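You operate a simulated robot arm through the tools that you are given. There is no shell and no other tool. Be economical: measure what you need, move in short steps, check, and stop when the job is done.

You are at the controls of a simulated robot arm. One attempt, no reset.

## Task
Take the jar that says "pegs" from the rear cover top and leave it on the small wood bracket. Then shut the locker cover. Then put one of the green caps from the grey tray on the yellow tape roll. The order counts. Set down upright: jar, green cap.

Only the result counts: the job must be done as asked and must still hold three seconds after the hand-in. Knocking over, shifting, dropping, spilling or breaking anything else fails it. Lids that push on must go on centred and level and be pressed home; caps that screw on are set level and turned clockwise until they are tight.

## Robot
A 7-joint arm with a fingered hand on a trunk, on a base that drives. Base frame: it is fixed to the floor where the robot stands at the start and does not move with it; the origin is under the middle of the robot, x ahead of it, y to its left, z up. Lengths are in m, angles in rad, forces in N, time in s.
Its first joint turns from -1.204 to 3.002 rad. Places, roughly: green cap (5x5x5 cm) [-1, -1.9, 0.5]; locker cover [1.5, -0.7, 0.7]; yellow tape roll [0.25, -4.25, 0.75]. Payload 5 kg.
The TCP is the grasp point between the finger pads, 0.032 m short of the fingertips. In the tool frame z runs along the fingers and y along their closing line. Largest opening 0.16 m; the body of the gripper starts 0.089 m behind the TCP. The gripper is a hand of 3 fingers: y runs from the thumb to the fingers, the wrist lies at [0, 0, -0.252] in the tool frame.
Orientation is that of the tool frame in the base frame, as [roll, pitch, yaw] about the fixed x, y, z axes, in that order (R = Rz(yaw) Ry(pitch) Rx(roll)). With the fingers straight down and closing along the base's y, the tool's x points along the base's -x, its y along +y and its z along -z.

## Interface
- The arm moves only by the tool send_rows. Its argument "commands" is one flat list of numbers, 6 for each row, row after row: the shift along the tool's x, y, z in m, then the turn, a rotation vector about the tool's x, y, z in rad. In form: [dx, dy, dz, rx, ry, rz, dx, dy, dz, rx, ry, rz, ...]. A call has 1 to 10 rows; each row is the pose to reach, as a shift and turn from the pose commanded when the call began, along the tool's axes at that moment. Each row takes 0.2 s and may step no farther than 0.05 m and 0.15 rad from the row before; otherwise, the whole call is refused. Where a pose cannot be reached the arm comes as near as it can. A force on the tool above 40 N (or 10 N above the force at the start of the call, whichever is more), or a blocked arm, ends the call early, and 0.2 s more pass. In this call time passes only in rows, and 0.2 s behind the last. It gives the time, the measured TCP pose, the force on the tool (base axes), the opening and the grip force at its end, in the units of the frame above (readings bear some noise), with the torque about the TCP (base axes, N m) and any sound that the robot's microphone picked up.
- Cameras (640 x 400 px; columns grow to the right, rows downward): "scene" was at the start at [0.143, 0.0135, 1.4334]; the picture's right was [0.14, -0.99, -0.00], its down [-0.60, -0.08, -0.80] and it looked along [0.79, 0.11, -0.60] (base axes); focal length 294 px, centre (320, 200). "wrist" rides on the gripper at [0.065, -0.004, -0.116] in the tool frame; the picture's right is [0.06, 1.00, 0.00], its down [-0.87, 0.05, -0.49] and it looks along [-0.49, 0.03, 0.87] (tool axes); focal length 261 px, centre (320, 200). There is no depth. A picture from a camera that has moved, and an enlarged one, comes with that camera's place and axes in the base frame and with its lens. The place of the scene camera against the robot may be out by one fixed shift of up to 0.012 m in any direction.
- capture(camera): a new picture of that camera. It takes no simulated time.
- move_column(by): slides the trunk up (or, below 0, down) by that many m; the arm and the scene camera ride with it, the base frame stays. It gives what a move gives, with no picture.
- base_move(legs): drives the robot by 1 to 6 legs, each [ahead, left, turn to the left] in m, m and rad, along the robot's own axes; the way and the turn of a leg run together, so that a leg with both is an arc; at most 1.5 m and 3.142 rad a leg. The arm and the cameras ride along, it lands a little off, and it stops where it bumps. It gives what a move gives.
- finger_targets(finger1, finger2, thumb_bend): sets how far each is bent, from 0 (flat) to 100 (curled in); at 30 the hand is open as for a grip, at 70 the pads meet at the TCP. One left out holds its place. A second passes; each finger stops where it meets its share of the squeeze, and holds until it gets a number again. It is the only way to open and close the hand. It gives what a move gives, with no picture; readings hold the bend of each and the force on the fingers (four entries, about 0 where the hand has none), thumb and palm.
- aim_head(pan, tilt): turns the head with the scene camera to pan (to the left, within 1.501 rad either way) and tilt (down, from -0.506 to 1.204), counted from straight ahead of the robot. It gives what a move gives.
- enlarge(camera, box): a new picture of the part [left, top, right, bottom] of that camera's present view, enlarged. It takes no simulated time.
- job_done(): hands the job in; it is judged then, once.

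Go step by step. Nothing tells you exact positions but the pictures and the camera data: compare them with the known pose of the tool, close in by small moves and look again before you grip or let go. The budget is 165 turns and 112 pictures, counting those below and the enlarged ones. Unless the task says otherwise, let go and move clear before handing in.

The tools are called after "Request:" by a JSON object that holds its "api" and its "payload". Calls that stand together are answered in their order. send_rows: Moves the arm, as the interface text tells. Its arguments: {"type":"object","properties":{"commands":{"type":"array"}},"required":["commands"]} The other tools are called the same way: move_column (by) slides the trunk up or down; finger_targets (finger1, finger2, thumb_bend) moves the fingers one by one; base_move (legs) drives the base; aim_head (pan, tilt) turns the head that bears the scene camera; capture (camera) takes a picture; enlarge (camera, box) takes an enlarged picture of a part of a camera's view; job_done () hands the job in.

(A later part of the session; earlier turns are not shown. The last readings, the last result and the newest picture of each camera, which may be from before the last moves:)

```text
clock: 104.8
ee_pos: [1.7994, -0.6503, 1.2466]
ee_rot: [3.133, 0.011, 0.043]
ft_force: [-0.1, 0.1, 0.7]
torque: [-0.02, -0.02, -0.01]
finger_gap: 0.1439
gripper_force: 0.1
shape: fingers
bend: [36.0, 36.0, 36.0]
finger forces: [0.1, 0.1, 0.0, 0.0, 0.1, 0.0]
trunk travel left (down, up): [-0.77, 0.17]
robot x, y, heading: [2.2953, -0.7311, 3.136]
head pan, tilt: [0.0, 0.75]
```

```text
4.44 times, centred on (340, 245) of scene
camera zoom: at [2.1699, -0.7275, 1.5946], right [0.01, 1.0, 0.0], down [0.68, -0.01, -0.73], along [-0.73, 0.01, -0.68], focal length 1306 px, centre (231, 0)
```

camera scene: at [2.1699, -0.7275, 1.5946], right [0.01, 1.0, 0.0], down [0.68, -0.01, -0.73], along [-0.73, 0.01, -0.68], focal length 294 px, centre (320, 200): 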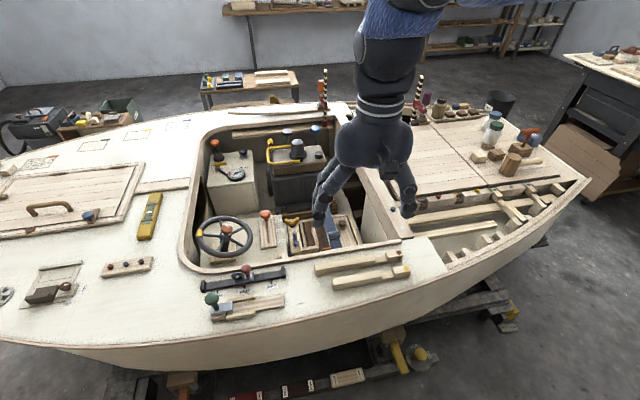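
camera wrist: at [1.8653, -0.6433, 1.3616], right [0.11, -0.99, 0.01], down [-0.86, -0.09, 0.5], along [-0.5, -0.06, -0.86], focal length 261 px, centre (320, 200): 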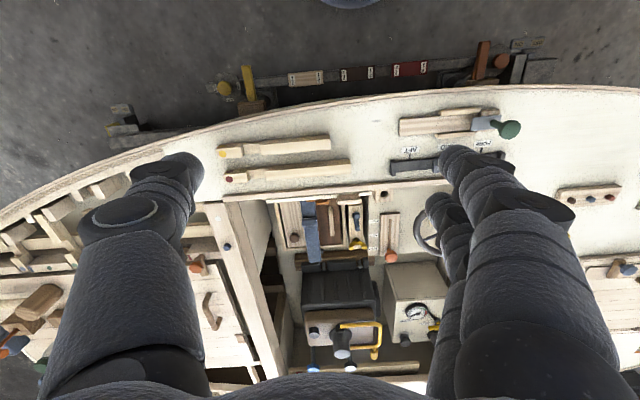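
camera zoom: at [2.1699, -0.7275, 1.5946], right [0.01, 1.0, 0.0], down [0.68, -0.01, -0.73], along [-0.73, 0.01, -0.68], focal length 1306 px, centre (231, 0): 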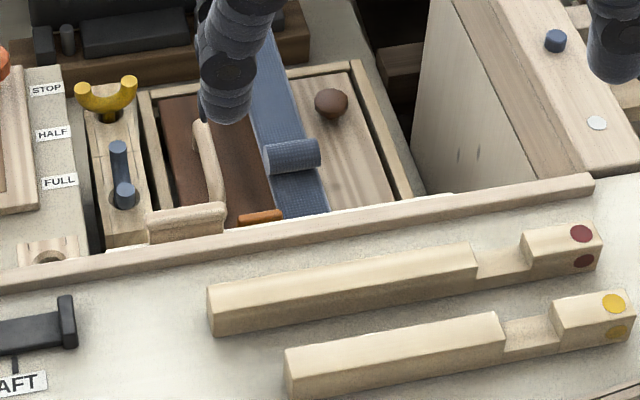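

The panel edge with a tab on top shows just inside the coaming: tab at about (1.542,-0.759,0.778). I bring the hand above it for a closer look, aligning with the panel.

Request:
{"api": "send_rows", "payload": {"commands": [-0.032, 0.013, 0.032, 0, 0, -0.04, -0.064, 0.026, 0.063, 0, 0, -0.08, -0.096, 0.039, 0.094, 0, 0, -0.12, -0.128, 0.052, 0.126, 0, 0, -0.16, -0.16, 0.065, 0.157, 0, 0, -0.2, -0.192, 0.078, 0.188, 0, 0, -0.2, -0.224, 0.09, 0.22, 0, 0, -0.2]}}

Request:
{"api": "capture", "payload": {"camera": "wrist"}}

```text
clock: 106.3
ee_pos: [1.5745, -0.7519, 1.0293]
ee_rot: [3.134, 0.013, 0.242]
ft_force: [-0.4, 0.4, -0.6]
torque: [0.02, -0.04, -0.03]
finger_gap: 0.1441
gripper_force: 0.1
shape: fingers
bend: [36.0, 36.0, 36.0]
finger forces: [0.0, 0.2, 0.0, 0.0, 0.0, 0.0]
trunk travel left (down, up): [-0.77, 0.17]
robot x, y, heading: [2.2934, -0.7265, 3.132]
head pan, tilt: [0.0, 0.75]
```

```text
40 pictures are left
camera wrist: at [1.6384, -0.7328, 1.1438], right [0.3, -0.95, 0.01], down [-0.83, -0.26, 0.5], along [-0.48, -0.16, -0.86], focal length 261 px, centre (320, 200)
```

wrist: 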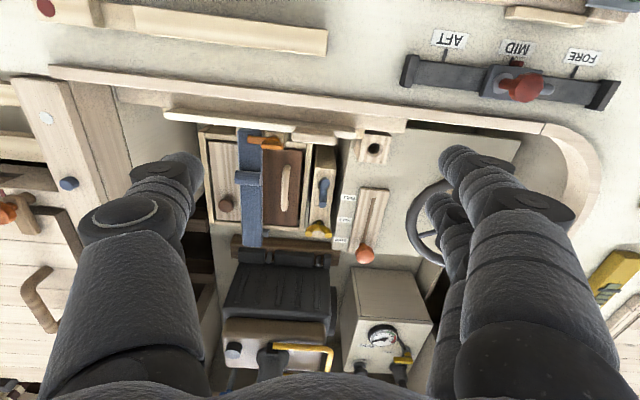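

Request:
{"api": "enlarge", "payload": {"camera": "wrist", "box": [140, 60, 440, 250]}}

```text
2.11 times, centred on (290, 155) of wrist
camera zoom: at [1.6384, -0.7328, 1.1438], right [0.3, -0.95, 0.01], down [-0.83, -0.26, 0.5], along [-0.48, -0.16, -0.86], focal length 549 px, centre (383, 295)
```

zoom: 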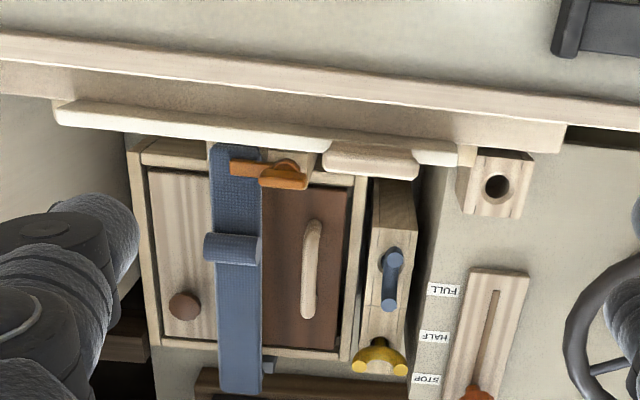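

Now I see panel top edge and tab at ≈(1.53,-0.761,0.778), panel nearly vertical just inside the coaming. I close the fingers to a beak and hover just above the tab.

Request:
{"api": "finger_targets", "payload": {"finger1": 70, "finger2": 70, "thumb_bend": 70}}

Request:
{"api": "send_rows", "payload": {"commands": [-0.017, -0.002, 0.042, 0, 0, 0, -0.034, -0.004, 0.085, 0, 0, 0, -0.051, -0.006, 0.127, 0, 0, 0, -0.0677, -0.0075, 0.17, 0, 0, 0]}}

Request:
{"api": "enlarge", "payload": {"camera": "wrist", "box": [140, 60, 440, 250]}}

Request:
{"api": "enlarge", "payload": {"camera": "scene", "box": [260, 180, 380, 280]}}

```text
clock: 107.3
ee_pos: [1.577, -0.7528, 1.0308]
ee_rot: [3.133, 0.013, 0.243]
ft_force: [0.4, -0.1, -0.5]
torque: [-0.03, -0.04, -0.01]
finger_gap: 0.0128
gripper_force: 0.1
shape: fingers
bend: [70.0, 70.0, 70.0]
finger forces: [0.1, 0.1, 0.1, 0.1, 0.0, 0.0]
trunk travel left (down, up): [-0.77, 0.17]
robot x, y, heading: [2.299, -0.7289, 3.132]
head pan, tilt: [0.0, 0.75]
```

```text
clock: 108.3
ee_pos: [1.5061, -0.7637, 0.8605]
ee_rot: [3.133, 0.015, 0.245]
ft_force: [0.9, 0.8, 0.8]
torque: [-0.03, -0.04, 0.0]
finger_gap: 0.0127
gripper_force: 0.0
shape: fingers
bend: [70.0, 70.0, 70.0]
finger forces: [0.0, 0.0, 0.0, 0.1, 0.0, 0.1]
trunk travel left (down, up): [-0.77, 0.17]
robot x, y, heading: [2.2952, -0.7313, 3.134]
head pan, tilt: [0.0, 0.75]
```

```text
2.11 times, centred on (290, 155) of wrist
camera zoom: at [1.5692, -0.7443, 0.9742], right [0.3, -0.95, 0.01], down [-0.82, -0.26, 0.5], along [-0.48, -0.16, -0.86], focal length 549 px, centre (383, 295)
```

zoom: 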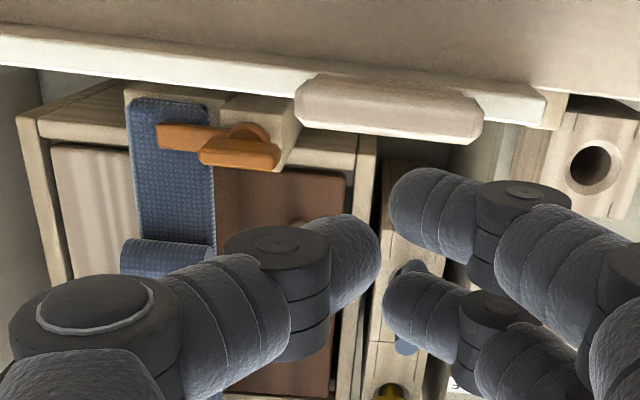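

```text
4.00 times, centred on (320, 230) of scene
camera zoom: at [2.1685, -0.7278, 1.5946], right [0.01, 1.0, 0.0], down [0.68, -0.01, -0.73], along [-0.73, 0.01, -0.68], focal length 1176 px, centre (320, 80)
```

zoom: 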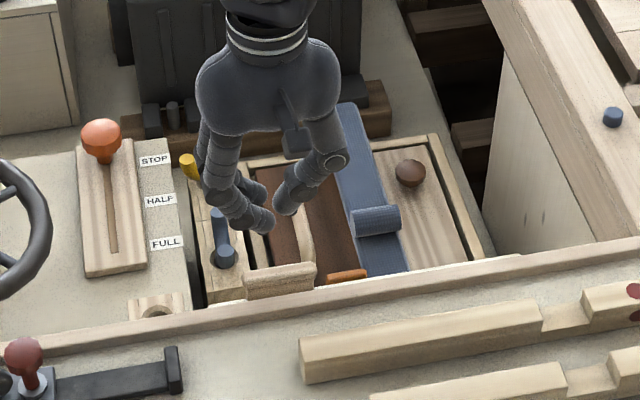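

Tips hover 5 cm above; tab top spans x≈1.53–1.54. Shift +9 mm toward the coaming and go down until contact.

Request:
{"api": "send_rows", "payload": {"commands": [0.0087, 0.0, 0.0, 0, 0, 0, 0.0087, 0, 0.02, 0, 0, 0, 0.0087, 0, 0.04, 0, 0, 0]}}

Request:
{"api": "send_rows", "payload": {"commands": [0, 0, 0.005, 0, 0, 0, 0, 0, 0.01, 0, 0, 0, 0, 0, 0.015, 0, 0, 0]}}

Request:
{"api": "enlarge", "payload": {"camera": "wrist", "box": [140, 60, 440, 250]}}

```text
clock: 109.2
ee_pos: [1.5153, -0.7621, 0.819]
ee_rot: [3.132, 0.015, 0.245]
ft_force: [0.6, 0.8, 0.4]
torque: [0.03, -0.04, 0.01]
finger_gap: 0.0129
gripper_force: 0.0
shape: fingers
bend: [70.0, 70.0, 70.0]
finger forces: [0.0, 0.0, 0.1, 0.0, 0.1, 0.0]
trunk travel left (down, up): [-0.77, 0.17]
robot x, y, heading: [2.2951, -0.7309, 3.132]
head pan, tilt: [0.0, 0.75]
```

```text
clock: 110.0
ee_pos: [1.5159, -0.7619, 0.805]
ee_rot: [3.133, 0.011, 0.242]
ft_force: [-0.3, 0.4, 0.1]
torque: [-0.01, -0.02, 0.0]
finger_gap: 0.0123
gripper_force: 0.1
shape: fingers
bend: [70.0, 70.0, 70.0]
finger forces: [0.0, 0.0, 0.0, 0.1, 0.0, 0.0]
trunk travel left (down, up): [-0.77, 0.17]
robot x, y, heading: [2.2953, -0.7294, 3.137]
head pan, tilt: [0.0, 0.75]
```

```text
2.11 times, centred on (290, 155) of wrist
camera zoom: at [1.5786, -0.7419, 0.9204], right [0.3, -0.95, 0.01], down [-0.83, -0.26, 0.5], along [-0.48, -0.16, -0.86], focal length 549 px, centre (383, 295)
```

zoom: 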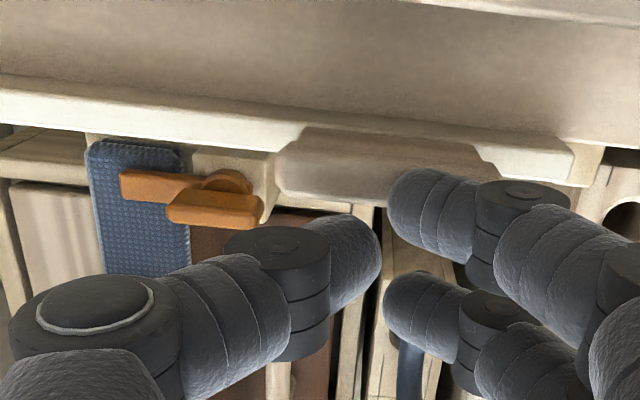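

No contact yet at tip height 0.773. Continue down in small steps.

Request:
{"api": "send_rows", "payload": {"commands": [0, 0, 0.006, 0, 0, 0, 0, 0, 0.012, 0, 0, 0, 0, 0, 0.018, 0, 0, 0, 0, 0, 0.024, 0, 0, 0]}}

Request:
{"api": "enlarge", "payload": {"camera": "wrist", "box": [140, 60, 440, 250]}}

Request:
{"api": "enlarge", "payload": {"camera": "scene", "box": [260, 180, 380, 280]}}

```text
clock: 111.0
ee_pos: [1.5152, -0.7615, 0.7814]
ee_rot: [3.134, 0.012, 0.242]
ft_force: [-0.2, -0.4, -0.5]
torque: [-0.03, -0.03, 0.0]
finger_gap: 0.0121
gripper_force: 0.0
shape: fingers
bend: [70.0, 70.0, 70.0]
finger forces: [0.0, 0.0, 0.0, 0.0, 0.2, 0.0]
trunk travel left (down, up): [-0.77, 0.17]
robot x, y, heading: [2.2951, -0.7314, 3.134]
head pan, tilt: [0.0, 0.75]
```

```text
2.11 times, centred on (290, 155) of wrist
camera zoom: at [1.5782, -0.7419, 0.8961], right [0.3, -0.95, 0.01], down [-0.83, -0.26, 0.5], along [-0.48, -0.16, -0.86], focal length 549 px, centre (383, 295)
```

zoom: 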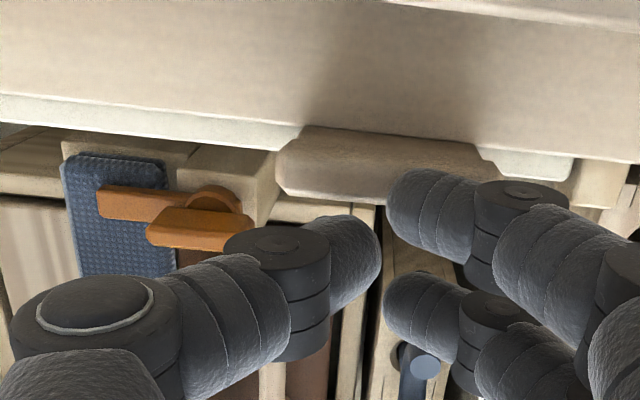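

```text
4.00 times, centred on (320, 230) of scene
camera zoom: at [2.1696, -0.7276, 1.5945], right [0.01, 1.0, 0.0], down [0.68, -0.01, -0.73], along [-0.73, 0.01, -0.68], focal length 1176 px, centre (320, 80)
```

zoom: 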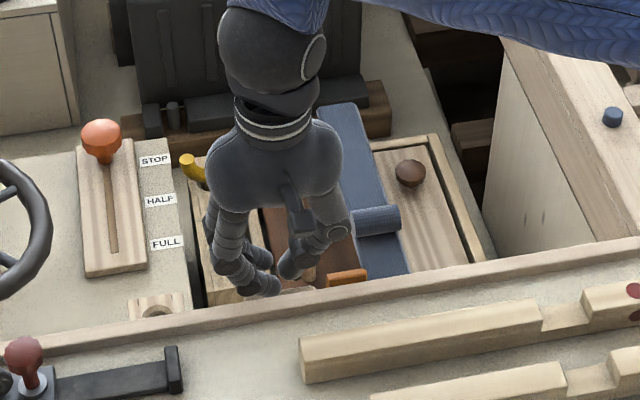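

The panel's top edge has already dropped below the coaming line with the hand – it is sliding down with little resistance. Continue pushing.

Request:
{"api": "send_rows", "payload": {"commands": [0, 0, 0.006, 0, 0, 0, 0, 0, 0.012, 0, 0, 0, 0, 0, 0.018, 0, 0, 0, 0, 0, 0.024, 0, 0, 0]}}

Request:
{"api": "enlarge", "payload": {"camera": "wrist", "box": [140, 60, 440, 250]}}

```text
clock: 112.0
ee_pos: [1.5143, -0.7626, 0.7575]
ee_rot: [3.134, 0.014, 0.244]
ft_force: [0.3, -0.5, -0.1]
torque: [0.02, -0.01, 0.0]
finger_gap: 0.0122
gripper_force: 0.1
shape: fingers
bend: [70.0, 70.0, 70.0]
finger forces: [0.0, 0.0, 0.0, 0.1, 0.1, 0.0]
trunk travel left (down, up): [-0.77, 0.17]
robot x, y, heading: [2.2981, -0.7295, 3.132]
head pan, tilt: [0.0, 0.75]
```

```text
2.11 times, centred on (290, 155) of wrist
camera zoom: at [1.5776, -0.7419, 0.8725], right [0.3, -0.95, 0.01], down [-0.82, -0.26, 0.5], along [-0.48, -0.16, -0.86], focal length 549 px, centre (383, 295)
```

zoom: 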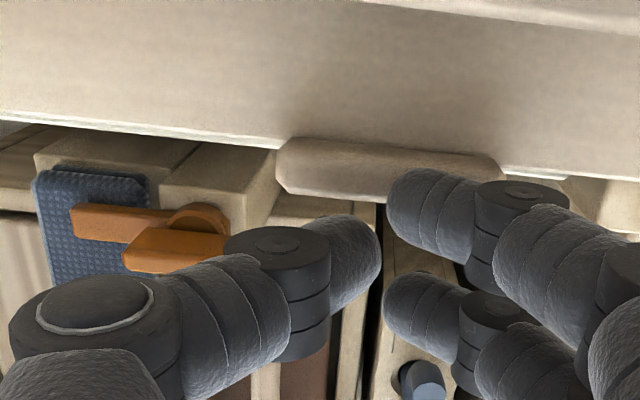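

Sliding nicely (about 5 cm so far). I tilt the hand slightly toward the cockpit so the wrist camera clears the deck, and continue.

Request:
{"api": "send_rows", "payload": {"commands": [-0.003, 0, 0.002, 0, 0.1, 0, -0.006, 0, 0.004, 0, 0.2, 0, -0.009, 0, 0.006, 0, 0.3, 0, -0.009, 0, 0.012, 0, 0.3, 0, -0.009, 0, 0.018, 0, 0.3, 0, -0.009, 0, 0.024, 0, 0.3, 0]}}

Request:
{"api": "enlarge", "payload": {"camera": "wrist", "box": [140, 60, 440, 250]}}

```text
clock: 113.3
ee_pos: [1.506, -0.7649, 0.734]
ee_rot: [3.133, -0.287, 0.246]
ft_force: [-1.2, -1.0, 0.5]
torque: [0.0, 0.0, -0.03]
finger_gap: 0.0116
gripper_force: 1.1
shape: fingers
bend: [70.0, 70.0, 70.0]
finger forces: [1.5, 0.0, 0.0, 0.0, 0.1, 0.1]
trunk travel left (down, up): [-0.77, 0.17]
robot x, y, heading: [2.2948, -0.7272, 3.136]
head pan, tilt: [0.0, 0.75]
```

```text
2.11 times, centred on (290, 155) of wrist
camera zoom: at [1.5329, -0.7534, 0.863], right [0.3, -0.95, 0.03], down [-0.93, -0.29, 0.23], along [-0.21, -0.09, -0.97], focal length 549 px, centre (383, 295)
```

zoom: 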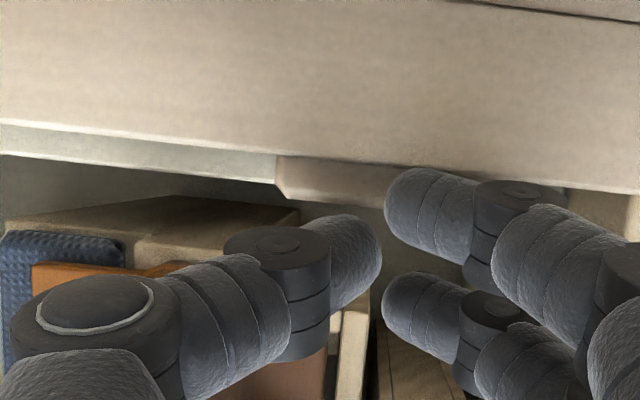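

Request:
{"api": "send_rows", "payload": {"commands": [-0.0018, 0, 0.0057, 0, 0, 0, -0.0035, 0, 0.0115, 0, 0, 0, -0.0053, 0, 0.0172, 0, 0, 0]}}

Request:
{"api": "enlarge", "payload": {"camera": "wrist", "box": [140, 60, 440, 250]}}

```text
clock: 114.2
ee_pos: [1.5064, -0.7666, 0.7167]
ee_rot: [3.132, -0.286, 0.245]
ft_force: [-3.1, -9.0, 22.7]
torque: [0.11, -0.33, -0.12]
finger_gap: 0.0076
gripper_force: 12.1
shape: fingers
bend: [80.0, 70.0, 70.0]
finger forces: [24.0, 0.0, 0.1, 0.0, 0.0, 0.0]
trunk travel left (down, up): [-0.77, 0.17]
robot x, y, heading: [2.2957, -0.7297, 3.134]
head pan, tilt: [0.0, 0.75]
```

```text
2.11 times, centred on (290, 155) of wrist
camera zoom: at [1.5337, -0.7548, 0.846], right [0.3, -0.95, 0.03], down [-0.93, -0.29, 0.23], along [-0.21, -0.09, -0.97], focal length 549 px, centre (383, 295)
```

zoom: 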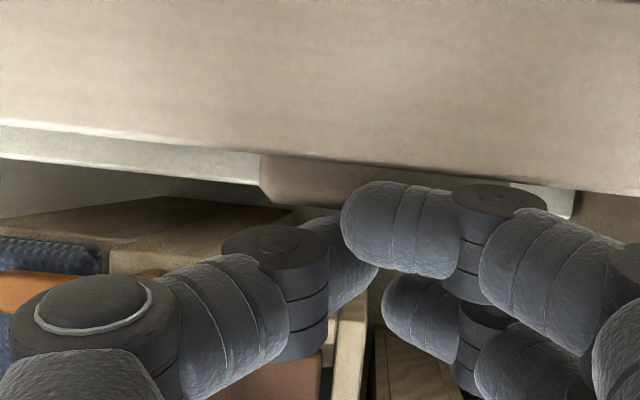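

Resistance of ~23 N now: probably the stop. I push slightly more to confirm, then lift and look.

Request:
{"api": "send_rows", "payload": {"commands": [-0.001, 0, 0.003, 0, 0, 0, -0.002, 0, 0.006, 0, 0, 0]}}

Request:
{"api": "enlarge", "payload": {"camera": "wrist", "box": [140, 60, 440, 250]}}

```text
clock: 114.8
ee_pos: [1.5074, -0.7647, 0.7116]
ee_rot: [3.135, -0.284, 0.246]
ft_force: [0.1, -8.8, 25.6]
torque: [0.09, -0.44, -0.18]
finger_gap: 0.0093
gripper_force: 14.3
shape: fingers
bend: [83.0, 70.0, 70.0]
finger forces: [28.5, 0.1, 0.0, 0.0, 0.0, 0.1]
trunk travel left (down, up): [-0.77, 0.17]
robot x, y, heading: [2.2961, -0.7303, 3.134]
head pan, tilt: [0.0, 0.75]
```

```text
2.11 times, centred on (290, 155) of wrist
camera zoom: at [1.5339, -0.7544, 0.8407], right [0.3, -0.95, 0.02], down [-0.93, -0.29, 0.23], along [-0.21, -0.09, -0.97], focal length 549 px, centre (383, 295)
```

zoom: 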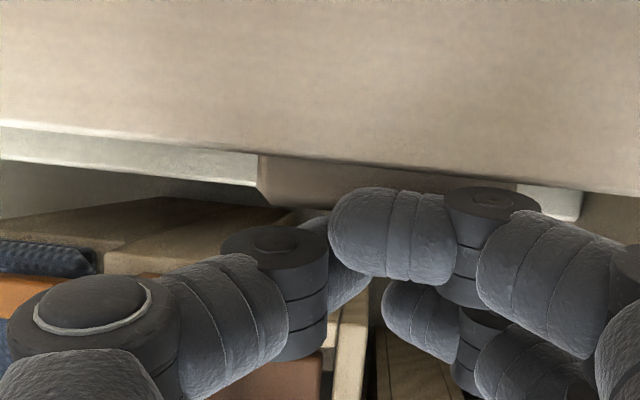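

Hard stop reached; the panel no longer follows. I lift away and inspect.

Request:
{"api": "send_rows", "payload": {"commands": [0.012, 0, -0.04, 0, 0, 0, 0.025, 0, -0.085, 0, 0, 0, 0.038, 0, -0.13, 0, 0, 0, 0.05, 0, -0.17, 0, -0.1, 0, 0.06, 0, -0.21, 0, -0.2, 0, 0.07, 0, -0.25, 0, -0.28, 0]}}

Request:
{"api": "send_rows", "payload": {"commands": [-0.025, 0, 0, 0, 0, 0.15, -0.05, 0, 0, 0, 0, 0.3, -0.075, 0, 0, 0, 0, 0.45, -0.1, 0, 0, 0, 0, 0.6, -0.125, 0, 0, 0, 0, 0.75, -0.15, 0, 0, 0, 0, 0.9, -0.175, 0, 0, 0, 0, 1.05, -0.185, 0, 0, 0, 0, 1.2, -0.195, 0, 0, 0, 0, 1.35, -0.2, 0, 0, 0, 0, 1.5]}}

Request:
{"api": "capture", "payload": {"camera": "wrist"}}

```text
clock: 116.2
ee_pos: [1.5042, -0.7648, 0.9702]
ee_rot: [3.135, -0.005, 0.244]
ft_force: [0.3, 0.7, 0.8]
torque: [-0.02, 0.04, 0.01]
finger_gap: 0.0121
gripper_force: 0.1
shape: fingers
bend: [70.0, 70.0, 70.0]
finger forces: [0.0, 0.1, 0.1, 0.0, 0.0, 0.0]
trunk travel left (down, up): [-0.77, 0.17]
robot x, y, heading: [2.2998, -0.7293, 3.13]
head pan, tilt: [0.0, 0.75]
```

```text
clock: 118.3
ee_pos: [1.3081, -0.8122, 0.9693]
ee_rot: [-3.135, -0.007, -1.259]
ft_force: [-1.5, -0.3, 0.1]
torque: [-0.01, -0.02, -0.01]
finger_gap: 0.0122
gripper_force: 0.0
shape: fingers
bend: [70.0, 70.0, 70.0]
finger forces: [0.0, 0.0, 0.0, 0.0, 0.0, 0.0]
trunk travel left (down, up): [-0.77, 0.17]
robot x, y, heading: [2.2944, -0.731, 3.134]
head pan, tilt: [0.0, 0.75]
```

```text
29 pictures are left
camera wrist: at [1.3297, -0.8732, 1.0843], right [-0.93, -0.37, -0.01], down [-0.32, 0.81, 0.48], along [-0.17, 0.45, -0.87], focal length 261 px, centre (320, 200)
```

wrist: 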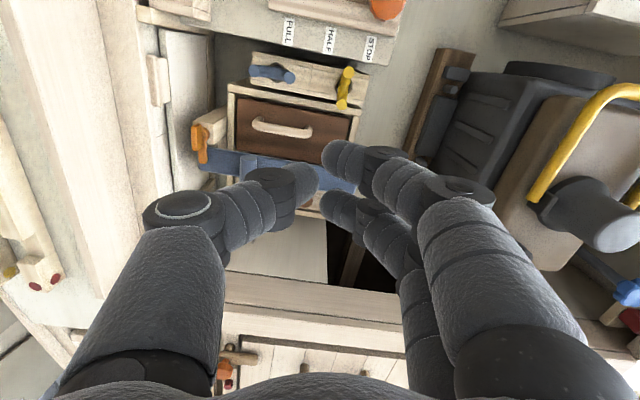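

Request:
{"api": "enlarge", "payload": {"camera": "wrist", "box": [120, 10, 280, 200]}}

```text
2.11 times, centred on (200, 105) of wrist
camera zoom: at [1.3297, -0.8732, 1.0843], right [-0.93, -0.37, -0.01], down [-0.32, 0.81, 0.48], along [-0.17, 0.45, -0.87], focal length 549 px, centre (573, 400)
```

zoom: 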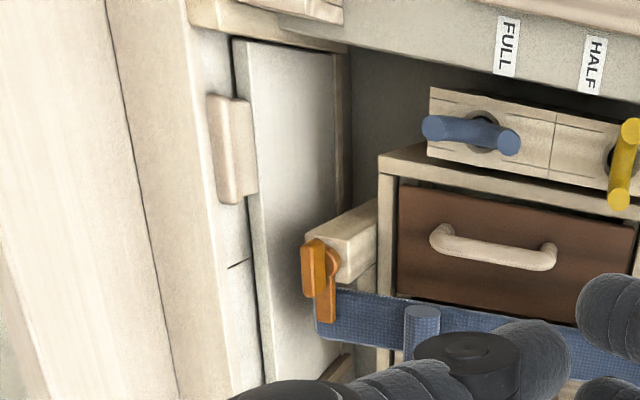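

The panel is now down along its full height with no dark opening visible – shut. I fold the arm back and return around the bow.

Request:
{"api": "send_rows", "payload": {"commands": [0, -0.04, -0.029, 0, 0, -0.15, 0, -0.08, -0.058, 0, 0, -0.3, 0, -0.12, -0.087, 0, 0, -0.45, 0, -0.16, -0.116, 0, 0, -0.6, 0, -0.2, -0.145, 0, 0, -0.75, 0, -0.24, -0.174, 0, 0, -0.9, 0, -0.28, -0.203, 0, 0, -1.05, 0, -0.32, -0.232, 0, 0, -1.2, 0, -0.36, -0.26, 0, 0, -1.35, 0, -0.4, -0.28, 0, 0, -1.5]}}

Request:
{"api": "base_move", "payload": {"legs": [[0, 0.33, 0.003], [0, 0.3, 0]]}}

```text
clock: 120.5
ee_pos: [1.6876, -0.6866, 1.2515]
ee_rot: [3.135, -0.005, 0.246]
ft_force: [-0.1, 0.7, 0.6]
torque: [0.0, 0.05, -0.01]
finger_gap: 0.0122
gripper_force: 0.2
shape: fingers
bend: [70.0, 70.0, 70.0]
finger forces: [0.0, 0.0, 0.0, 0.0, 0.0, 0.0]
trunk travel left (down, up): [-0.77, 0.17]
robot x, y, heading: [2.2957, -0.7303, 3.138]
head pan, tilt: [0.0, 0.75]
```

```text
clock: 124.4
ee_pos: [1.6821, -1.3221, 1.2497]
ee_rot: [3.135, -0.006, 0.247]
ft_force: [0.4, 0.2, 0.5]
torque: [0.06, -0.03, -0.02]
finger_gap: 0.0123
gripper_force: 0.2
shape: fingers
bend: [70.0, 70.0, 70.0]
finger forces: [0.0, 0.0, 0.0, 0.0, 0.1, 0.0]
trunk travel left (down, up): [-0.77, 0.17]
robot x, y, heading: [2.2916, -1.3618, 3.139]
head pan, tilt: [0.0, 0.75]
```

Request:
{"api": "base_move", "payload": {"legs": [[0, 0.85, 0], [0, 0.82, 0], [1.5, 0, 0], [0.2, 0, 0]]}}

```text
clock: 141.1
ee_pos: [-0.0222, -2.9716, 1.2493]
ee_rot: [3.133, -0.007, 0.239]
ft_force: [-1.2, -0.3, -0.1]
torque: [0.01, -0.02, 0.01]
finger_gap: 0.0123
gripper_force: 0.1
shape: fingers
bend: [70.0, 70.0, 70.0]
finger forces: [0.1, 0.0, 0.0, 0.0, 0.0, 0.0]
trunk travel left (down, up): [-0.77, 0.17]
robot x, y, heading: [0.5928, -3.0183, 3.129]
head pan, tilt: [0.0, 0.75]
```

Back at the bow on the starboard side. Continue to the bench with the grey tray.

Request:
{"api": "base_move", "payload": {"legs": [[0.1, -0.67, 0.012], [0.5, -0.62, 0]]}}

Request:
{"api": "aim_head", "payload": {"pan": 0.0, "tilt": 0.8}}

Request:
{"api": "capture", "payload": {"camera": "scene"}}

```text
clock: 148.7
ee_pos: [-0.6178, -1.6864, 1.2496]
ee_rot: [3.133, -0.008, 0.254]
ft_force: [0.7, -0.5, 0.1]
torque: [-0.02, -0.02, 0.02]
finger_gap: 0.0123
gripper_force: 0.0
shape: fingers
bend: [70.0, 70.0, 70.0]
finger forces: [0.1, 0.0, 0.0, 0.0, 0.0, 0.1]
trunk travel left (down, up): [-0.77, 0.17]
robot x, y, heading: [-0.0107, -1.7224, -3.138]
head pan, tilt: [0.0, 0.75]
```

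```text
clock: 149.3
ee_pos: [-0.6173, -1.6864, 1.2499]
ee_rot: [3.134, -0.005, 0.254]
ft_force: [0.3, 0.0, 0.3]
torque: [-0.01, -0.03, 0.0]
finger_gap: 0.0121
gripper_force: 0.0
shape: fingers
bend: [70.0, 70.0, 70.0]
finger forces: [0.0, 0.1, 0.0, 0.1, 0.0, 0.0]
trunk travel left (down, up): [-0.77, 0.17]
robot x, y, heading: [-0.008, -1.723, -3.14]
head pan, tilt: [0.0, 0.799]
```

```text
27 pictures are left
camera scene: at [-0.1302, -1.7207, 1.5906], right [0.0, 1.0, 0.0], down [0.72, 0.0, -0.7], along [-0.7, 0.0, -0.72], focal length 294 px, centre (320, 200)
```

scene: 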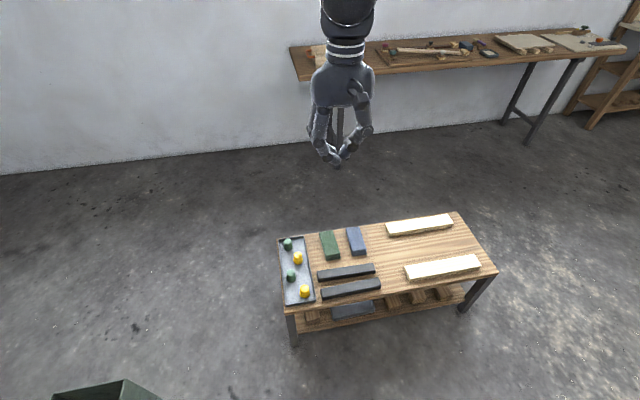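

Caps are in the grey tray: green ones at ≈(-0.95,-1.87) and (-0.78,-1.85). Before that, I verify the locker from this side with one zoomed picture.

Request:
{"api": "base_move", "payload": {"legs": [[0, 0, -1.2]]}}

Request:
{"api": "aim_head", "payload": {"pan": -1.35, "tilt": 0.55}}

Request:
{"api": "capture", "payload": {"camera": "scene"}}

```text
clock: 152.7
ee_pos: [-0.194, -1.1396, 1.2502]
ee_rot: [3.135, -0.008, -0.942]
ft_force: [0.7, -0.4, -0.2]
torque: [0.04, 0.0, -0.01]
finger_gap: 0.0123
gripper_force: 0.1
shape: fingers
bend: [70.0, 70.0, 70.0]
finger forces: [0.0, 0.0, 0.0, 0.1, 0.0, 0.0]
trunk travel left (down, up): [-0.77, 0.17]
robot x, y, heading: [-0.0088, -1.7204, 1.94]
head pan, tilt: [0.0, 0.799]
```

```text
clock: 154.2
ee_pos: [-0.1937, -1.1398, 1.2497]
ee_rot: [3.133, -0.007, -0.944]
ft_force: [-0.2, -0.1, 0.0]
torque: [-0.01, 0.01, 0.01]
finger_gap: 0.0124
gripper_force: 0.0
shape: fingers
bend: [70.0, 70.0, 70.0]
finger forces: [0.0, 0.1, 0.0, 0.0, 0.1, 0.1]
trunk travel left (down, up): [-0.77, 0.17]
robot x, y, heading: [-0.008, -1.7224, 1.948]
head pan, tilt: [-1.349, 0.55]
```

```text
26 pictures are left
camera scene: at [0.0572, -1.6233, 1.612], right [0.56, -0.83, 0.0], down [-0.43, -0.29, -0.85], along [0.7, 0.48, -0.52], focal length 294 px, centre (320, 200)
```

scene: 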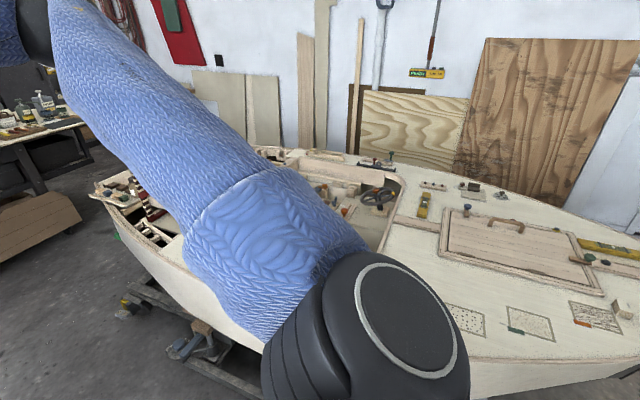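

Request:
{"api": "enlarge", "payload": {"camera": "scene", "box": [290, 155, 370, 205]}}

```text
8.00 times, centred on (330, 180) of scene
camera zoom: at [0.0572, -1.6233, 1.612], right [0.56, -0.83, 0.0], down [-0.43, -0.29, -0.85], along [0.7, 0.48, -0.52], focal length 2352 px, centre (240, 360)
```

zoom: 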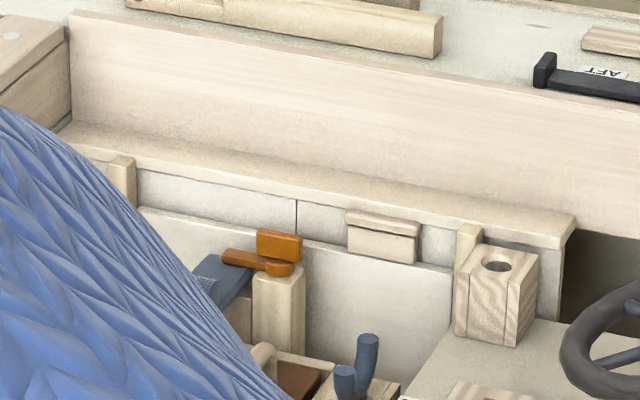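

The cover is fully down (top edge below the coaming ledge, no dark opening). Now the caps: turn back, approach the bench, open the hand and lower.

Request:
{"api": "base_move", "payload": {"legs": [[0, 0, 1.194], [0.18, 0.06, 0]]}}

Request:
{"api": "finger_targets", "payload": {"finger1": 40, "finger2": 40, "thumb_bend": 40}}

Request:
{"api": "move_column", "payload": {"by": -0.5}}

Request:
{"api": "capture", "payload": {"camera": "wrist"}}

```text
clock: 158.8
ee_pos: [-0.7973, -1.7471, 1.2504]
ee_rot: [3.135, -0.007, 0.255]
ft_force: [-0.1, 0.3, -0.1]
torque: [0.02, -0.02, -0.01]
finger_gap: 0.0123
gripper_force: 0.1
shape: fingers
bend: [70.0, 70.0, 70.0]
finger forces: [0.0, 0.0, 0.1, 0.0, 0.1, 0.0]
trunk travel left (down, up): [-0.77, 0.17]
robot x, y, heading: [-0.1865, -1.785, -3.137]
head pan, tilt: [-1.349, 0.55]
```

```text
clock: 159.8
ee_pos: [-0.7969, -1.7469, 1.2506]
ee_rot: [3.135, -0.007, 0.255]
ft_force: [-0.3, -0.7, 0.7]
torque: [-0.01, 0.03, 0.03]
finger_gap: 0.1275
gripper_force: 0.1
shape: fingers
bend: [40.0, 40.0, 40.0]
finger forces: [0.1, 0.0, 0.0, 0.1, 0.1, 0.1]
trunk travel left (down, up): [-0.77, 0.17]
robot x, y, heading: [-0.1883, -1.7836, -3.138]
head pan, tilt: [-1.349, 0.55]
```

```text
refused: -0.5 is not a number from -0.4 to 0.4
```

```text
24 pictures are left
camera wrist: at [-0.7367, -1.7261, 1.3659], right [0.31, -0.95, 0.01], down [-0.83, -0.27, 0.49], along [-0.46, -0.16, -0.87], focal length 261 px, centre (320, 200)
```

wrist: 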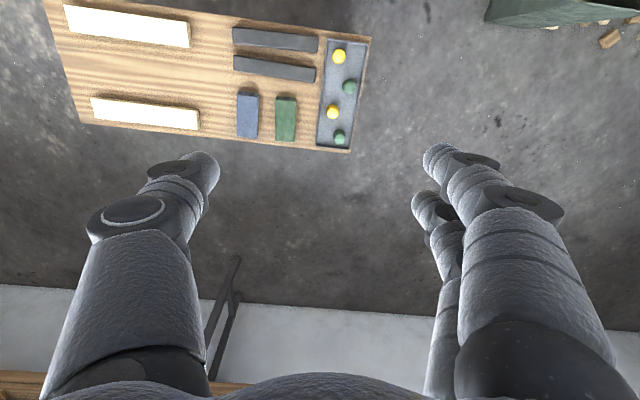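

Far green cap confirmed near (-0.95,-1.873). Lower the trunk and move above it, turned so that the fingers avoid the yellow neighbour.

Request:
{"api": "move_column", "payload": {"by": -0.4}}

Request:
{"api": "send_rows", "payload": {"commands": [-0.045, 0.021, 0, 0, 0, -0.09, -0.09, 0.042, 0, 0, 0, -0.18, -0.135, 0.063, 0, 0, 0, -0.27, -0.18, 0.083, 0, 0, 0, -0.335]}}

Request:
{"api": "capture", "payload": {"camera": "wrist"}}

```text
clock: 163.6
ee_pos: [-0.7958, -1.7466, 0.8496]
ee_rot: [3.134, -0.008, 0.255]
ft_force: [-0.2, -0.3, 0.7]
torque: [-0.01, -0.02, 0.0]
finger_gap: 0.1274
gripper_force: 0.1
shape: fingers
bend: [40.0, 40.0, 40.0]
finger forces: [0.1, 0.0, 0.0, 0.1, 0.1, 0.1]
trunk travel left (down, up): [-0.37, 0.57]
robot x, y, heading: [-0.1852, -1.7807, -3.135]
head pan, tilt: [-1.349, 0.55]
```

```text
clock: 164.6
ee_pos: [-0.9502, -1.8724, 0.8499]
ee_rot: [3.131, -0.006, 0.59]
ft_force: [-0.1, 0.3, -0.2]
torque: [-0.02, -0.01, 0.03]
finger_gap: 0.1275
gripper_force: 0.1
shape: fingers
bend: [40.0, 40.0, 40.0]
finger forces: [0.0, 0.0, 0.1, 0.0, 0.1, 0.0]
trunk travel left (down, up): [-0.37, 0.57]
robot x, y, heading: [-0.1874, -1.7824, -3.14]
head pan, tilt: [-1.349, 0.55]
```

```text
23 pictures are left
camera wrist: at [-0.9001, -1.833, 0.9654], right [0.61, -0.8, 0.01], down [-0.7, -0.53, 0.49], along [-0.38, -0.3, -0.87], focal length 261 px, centre (320, 200)
```

wrist: 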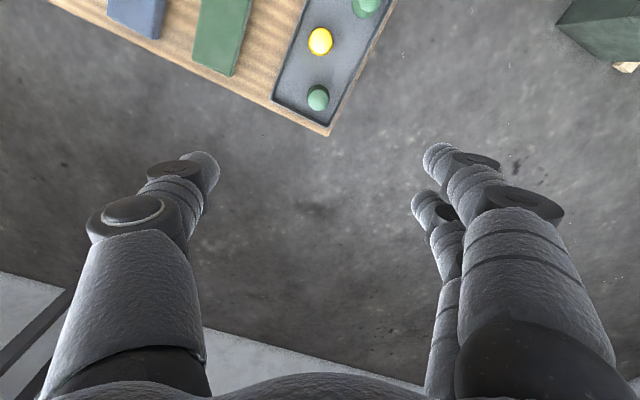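

Two views intersect at the cap: (-0.950,-1.872, ~0.49), right below the TCP. Pre-shape the hand and lower with the trunk, then look.

Request:
{"api": "finger_targets", "payload": {"finger1": 46, "finger2": 46, "thumb_bend": 46}}

Request:
{"api": "move_column", "payload": {"by": -0.28}}

Request:
{"api": "capture", "payload": {"camera": "wrist"}}

```text
clock: 165.6
ee_pos: [-0.9507, -1.8747, 0.8506]
ee_rot: [3.134, -0.002, 0.59]
ft_force: [0.5, -0.2, 0.2]
torque: [-0.02, 0.04, 0.0]
finger_gap: 0.1045
gripper_force: 0.1
shape: fingers
bend: [46.0, 46.0, 46.0]
finger forces: [0.0, 0.0, 0.0, 0.1, 0.0, 0.0]
trunk travel left (down, up): [-0.37, 0.57]
robot x, y, heading: [-0.1837, -1.7818, -3.138]
head pan, tilt: [-1.349, 0.55]
```

```text
clock: 168.4
ee_pos: [-0.9488, -1.8731, 0.5699]
ee_rot: [3.133, -0.003, 0.589]
ft_force: [0.1, 0.0, -0.1]
torque: [-0.05, 0.02, 0.02]
finger_gap: 0.1043
gripper_force: 0.0
shape: fingers
bend: [46.0, 46.0, 46.0]
finger forces: [0.1, 0.1, 0.0, 0.1, 0.1, 0.0]
trunk travel left (down, up): [-0.09, 0.85]
robot x, y, heading: [-0.184, -1.7831, -3.14]
head pan, tilt: [-1.349, 0.55]
```

```text
22 pictures are left
camera wrist: at [-0.8992, -1.8332, 0.6858], right [0.61, -0.8, 0.01], down [-0.7, -0.53, 0.49], along [-0.38, -0.3, -0.87], focal length 261 px, centre (320, 200)
```

wrist: 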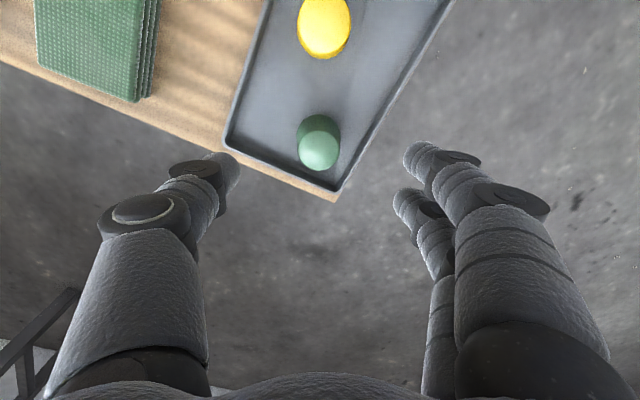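

Cap top ≈0.49, bottom ≈0.44, diameter ~3.5–4 cm, centred. I narrow the hand to stay inside the tray wall and descend to TCP z≈0.487.

Request:
{"api": "finger_targets", "payload": {"finger1": 53, "finger2": 53, "thumb_bend": 53}}

Request:
{"api": "send_rows", "payload": {"commands": [0, 0, 0.03, 0, 0, 0, 0, 0, 0.06, 0, 0, 0, 0, 0, 0.083, 0, 0, 0]}}

Request:
{"api": "capture", "payload": {"camera": "wrist"}}

```text
clock: 169.4
ee_pos: [-0.9499, -1.8722, 0.5693]
ee_rot: [3.133, -0.002, 0.587]
ft_force: [0.0, 0.4, 0.0]
torque: [0.01, -0.02, 0.01]
finger_gap: 0.0757
gripper_force: 0.1
shape: fingers
bend: [53.0, 53.0, 53.0]
finger forces: [0.1, 0.0, 0.0, 0.0, 0.1, 0.0]
trunk travel left (down, up): [-0.09, 0.85]
robot x, y, heading: [-0.1858, -1.7846, -3.137]
head pan, tilt: [-1.349, 0.55]
```

```text
clock: 170.2
ee_pos: [-0.9492, -1.8735, 0.486]
ee_rot: [3.133, -0.002, 0.59]
ft_force: [0.3, 0.2, 1.0]
torque: [0.03, 0.0, -0.03]
finger_gap: 0.0757
gripper_force: 0.1
shape: fingers
bend: [53.0, 53.0, 53.0]
finger forces: [0.0, 0.0, 0.0, 0.0, 0.2, 0.1]
trunk travel left (down, up): [-0.09, 0.85]
robot x, y, heading: [-0.185, -1.7824, -3.139]
head pan, tilt: [-1.349, 0.55]
```

```text
21 pictures are left
camera wrist: at [-0.8986, -1.8335, 0.6019], right [0.61, -0.8, 0.01], down [-0.7, -0.53, 0.49], along [-0.38, -0.3, -0.87], focal length 261 px, centre (320, 200)
```

wrist: 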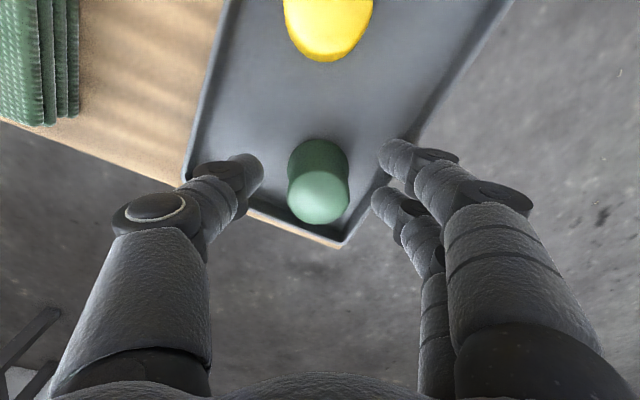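

Centred between the fingers; close.

Request:
{"api": "finger_targets", "payload": {"finger1": 75, "finger2": 75, "thumb_bend": 75}}

Request:
{"api": "send_rows", "payload": {"commands": [0, 0, -0.03, 0, 0, 0, 0, 0, -0.07, 0, 0, 0, 0, 0, -0.12, 0, 0, 0]}}

Request:
{"api": "capture", "payload": {"camera": "wrist"}}

```text
clock: 171.2
ee_pos: [-0.9479, -1.8739, 0.487]
ee_rot: [3.132, -0.003, 0.59]
ft_force: [0.3, -0.6, 0.3]
torque: [-0.02, 0.06, 0.02]
finger_gap: 0.0233
gripper_force: 22.1
shape: fingers
bend: [72.0, 62.0, 67.0]
finger forces: [8.4, 14.2, 0.1, 0.1, 20.9, 0.1]
trunk travel left (down, up): [-0.09, 0.85]
robot x, y, heading: [-0.181, -1.782, -3.138]
head pan, tilt: [-1.349, 0.55]
```

```text
clock: 172.0
ee_pos: [-0.9481, -1.8724, 0.6076]
ee_rot: [3.133, -0.005, 0.59]
ft_force: [0.6, -0.7, -1.0]
torque: [0.01, -0.02, 0.02]
finger_gap: 0.0233
gripper_force: 21.9
shape: fingers
bend: [72.0, 62.0, 67.0]
finger forces: [8.7, 14.1, 0.0, 0.0, 20.7, 0.0]
trunk travel left (down, up): [-0.09, 0.85]
robot x, y, heading: [-0.1881, -1.7839, -3.138]
head pan, tilt: [-1.349, 0.55]
```

```text
20 pictures are left
camera wrist: at [-0.8984, -1.8332, 0.7221], right [0.61, -0.8, 0.01], down [-0.7, -0.53, 0.49], along [-0.38, -0.3, -0.87], focal length 261 px, centre (320, 200)
```

wrist: 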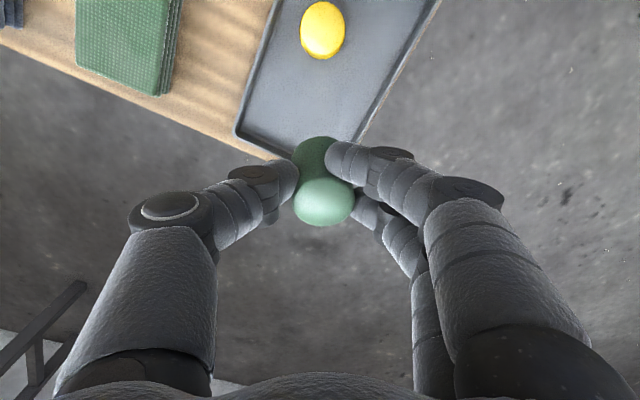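

Cap lifted; check its tilt.

Request:
{"api": "enlarge", "payload": {"camera": "wrist", "box": [260, 110, 390, 250]}}

```text
2.86 times, centred on (325, 180) of wrist
camera zoom: at [-0.8984, -1.8332, 0.7221], right [0.61, -0.8, 0.01], down [-0.7, -0.53, 0.49], along [-0.38, -0.3, -0.87], focal length 745 px, centre (306, 257)
```

zoom: 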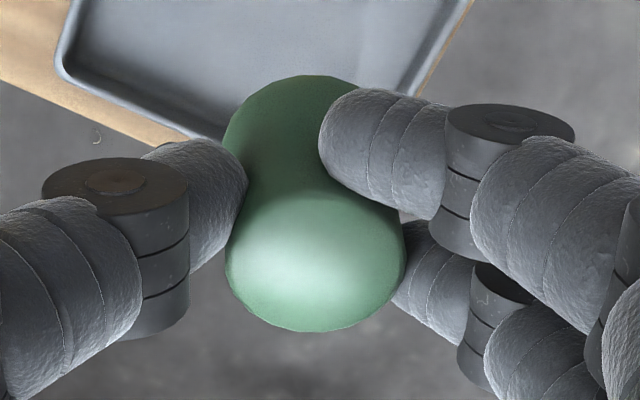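

The waisted cap is held firmly, tilted slightly; I'll correct that at placement. Raise, and drive around the cabinet toward the tape table.

Request:
{"api": "move_column", "payload": {"by": 0.4}}

Request:
{"api": "base_move", "payload": {"legs": [[-0.18, -0.06, 0], [-0.51, 0.64, 0], [-0.1, 0.6, 0], [0, 0, 1.571]]}}

Request:
{"api": "aim_head", "payload": {"pan": -0.3, "tilt": 0.5}}

Request:
{"api": "capture", "payload": {"camera": "scene"}}

```text
clock: 175.8
ee_pos: [-0.9493, -1.8725, 1.0062]
ee_rot: [3.132, -0.003, 0.589]
ft_force: [0.4, -0.5, -1.1]
torque: [0.01, 0.0, 0.03]
finger_gap: 0.0232
gripper_force: 21.7
shape: fingers
bend: [72.0, 62.0, 67.0]
finger forces: [8.7, 14.1, 0.0, 0.1, 20.7, 0.1]
trunk travel left (down, up): [-0.49, 0.45]
robot x, y, heading: [-0.1862, -1.7837, -3.137]
head pan, tilt: [-1.349, 0.55]
```

```text
clock: 188.3
ee_pos: [0.7083, -3.7314, 1.0057]
ee_rot: [3.133, -0.002, 2.168]
ft_force: [0.1, 0.0, -1.0]
torque: [-0.05, -0.07, -0.02]
finger_gap: 0.0224
gripper_force: 20.8
shape: fingers
bend: [73.0, 62.0, 67.0]
finger forces: [6.8, 14.2, 0.1, 0.0, 20.0, 0.0]
trunk travel left (down, up): [-0.49, 0.45]
robot x, y, heading: [0.6125, -2.9669, -1.558]
head pan, tilt: [-1.349, 0.55]
```

```text
clock: 189.6
ee_pos: [0.708, -3.7315, 1.0073]
ee_rot: [3.133, -0.005, 2.17]
ft_force: [0.3, 0.2, -0.2]
torque: [0.0, -0.01, 0.03]
finger_gap: 0.0226
gripper_force: 21.0
shape: fingers
bend: [73.0, 62.0, 67.0]
finger forces: [6.9, 14.1, 0.1, 0.1, 19.9, 0.0]
trunk travel left (down, up): [-0.49, 0.45]
robot x, y, heading: [0.61, -2.9671, -1.56]
head pan, tilt: [-0.3, 0.499]
```

```text
18 pictures are left
camera scene: at [0.5928, -3.1037, 1.3365], right [-0.96, 0.29, 0.0], down [0.14, 0.46, -0.88], along [-0.25, -0.84, -0.48], focal length 294 px, centre (320, 200)
```

scene: 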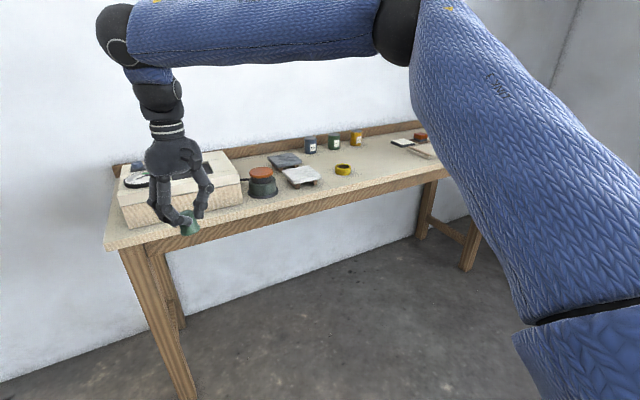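

The yellow tape roll is seen at about (0.15,-4.25,0.8) on the table. Drive closer.

Request:
{"api": "base_move", "payload": {"legs": [[0, -0.47, 0], [0.4, 0, 0]]}}

Request:
{"api": "aim_head", "payload": {"pan": 0.0, "tilt": 0.6}}

Request:
{"api": "capture", "payload": {"camera": "scene"}}

Request:
{"api": "capture", "payload": {"camera": "wrist"}}

```text
clock: 191.2
ee_pos: [0.5319, -3.7348, 1.0043]
ee_rot: [3.132, -0.007, 2.167]
ft_force: [0.7, -0.3, -1.7]
torque: [0.07, 0.05, 0.02]
finger_gap: 0.0225
gripper_force: 20.6
shape: fingers
bend: [73.0, 62.0, 68.0]
finger forces: [6.9, 13.9, 0.1, 0.1, 19.8, 0.1]
trunk travel left (down, up): [-0.49, 0.45]
robot x, y, heading: [0.4351, -2.9679, -1.565]
head pan, tilt: [-0.3, 0.499]
stopped in leg 1: the robot was blocked; the commanded pose is now the measured one
```

```text
clock: 192.0
ee_pos: [0.5306, -3.7338, 1.007]
ee_rot: [3.131, -0.004, 2.166]
ft_force: [0.7, -0.6, -0.6]
torque: [-0.02, 0.01, 0.01]
finger_gap: 0.0222
gripper_force: 20.7
shape: fingers
bend: [73.0, 62.0, 68.0]
finger forces: [6.9, 14.0, 0.0, 0.0, 19.8, 0.0]
trunk travel left (down, up): [-0.49, 0.45]
robot x, y, heading: [0.4402, -2.9688, -1.562]
head pan, tilt: [0.0, 0.6]
```

```text
17 pictures are left
camera scene: at [0.4442, -3.1082, 1.3274], right [-1.0, -0.01, 0.0], down [0.0, 0.57, -0.82], along [0.0, -0.82, -0.57], focal length 294 px, centre (320, 200)
```

scene: 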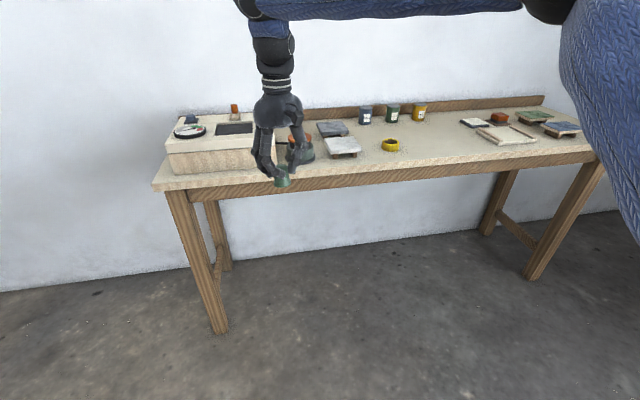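

```text
16 pictures are left
camera wrist: at [0.4891, -3.6842, 1.1223], right [0.79, 0.61, 0.01], down [0.53, -0.69, 0.49], along [0.31, -0.38, -0.87], focal length 261 px, centre (320, 200)
```

wrist: 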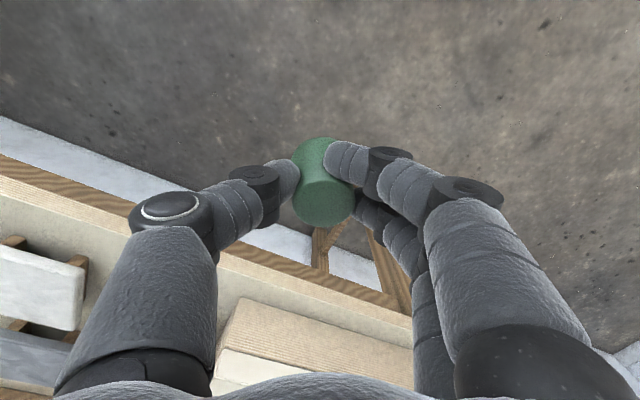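

Blocked by the bin at the right; going forward first, then sideways.

Request:
{"api": "move_column", "payload": {"by": 0.06}}

Request:
{"api": "base_move", "payload": {"legs": [[0.02, 0.03, 0], [0.43, 0, 0], [0, -0.33, 0]]}}

Request:
{"api": "capture", "payload": {"camera": "scene"}}

```text
clock: 193.0
ee_pos: [0.5303, -3.7346, 1.0662]
ee_rot: [3.132, -0.003, 2.165]
ft_force: [0.4, -0.8, -0.9]
torque: [0.0, 0.01, -0.01]
finger_gap: 0.0221
gripper_force: 20.8
shape: fingers
bend: [73.0, 62.0, 68.0]
finger forces: [6.9, 14.1, 0.0, 0.0, 19.8, 0.0]
trunk travel left (down, up): [-0.55, 0.39]
robot x, y, heading: [0.4376, -2.9698, -1.561]
head pan, tilt: [0.0, 0.6]
```

```text
clock: 197.9
ee_pos: [0.2312, -4.1862, 1.0662]
ee_rot: [3.132, -0.005, 2.164]
ft_force: [-0.1, -0.1, -0.8]
torque: [0.01, -0.05, 0.0]
finger_gap: 0.0223
gripper_force: 20.3
shape: fingers
bend: [73.0, 62.0, 68.0]
finger forces: [6.9, 14.1, 0.0, 0.1, 19.8, 0.0]
trunk travel left (down, up): [-0.55, 0.39]
robot x, y, heading: [0.1379, -3.4231, -1.566]
head pan, tilt: [0.0, 0.6]
```

```text
15 pictures are left
camera scene: at [0.1455, -3.5598, 1.3874], right [-1.0, -0.01, 0.0], down [0.0, 0.57, -0.82], along [0.01, -0.82, -0.57], focal length 294 px, centre (320, 200)
```

scene: 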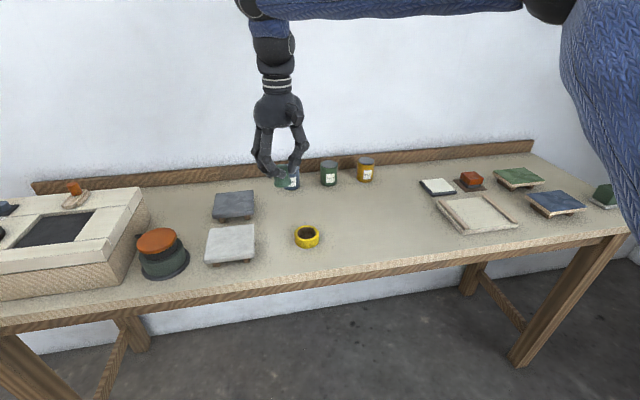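

Request:
{"api": "capture", "payload": {"camera": "wrist"}}

Request:
{"api": "enlarge", "payload": {"camera": "scene", "box": [240, 140, 360, 260]}}

```text
14 pictures are left
camera wrist: at [0.1901, -4.136, 1.1826], right [0.79, 0.61, 0.01], down [0.53, -0.69, 0.49], along [0.31, -0.38, -0.87], focal length 261 px, centre (320, 200)
```

wrist: 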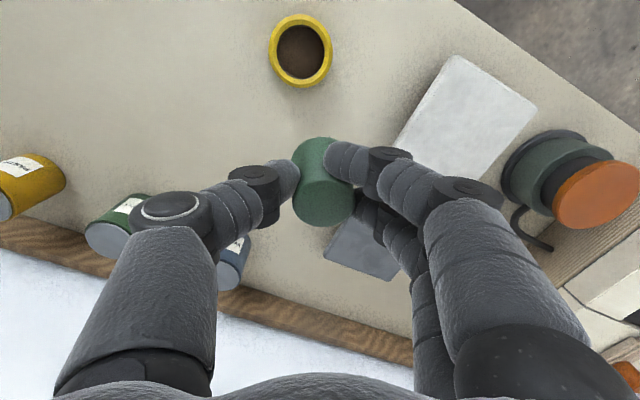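

```text
3.33 times, centred on (300, 200) of scene
camera zoom: at [0.1455, -3.5598, 1.3874], right [-1.0, -0.01, 0.0], down [0.0, 0.57, -0.82], along [0.01, -0.82, -0.57], focal length 980 px, centre (387, 200)
```

zoom: 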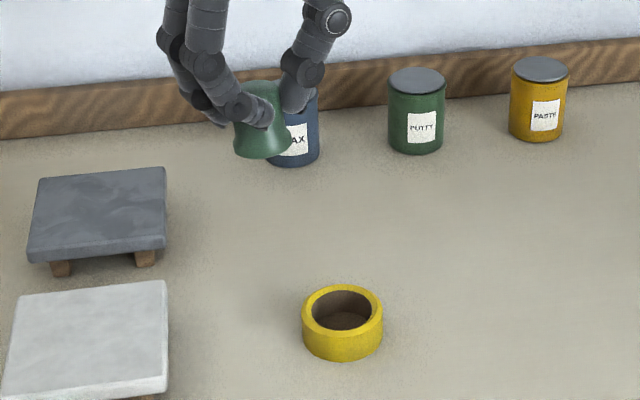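

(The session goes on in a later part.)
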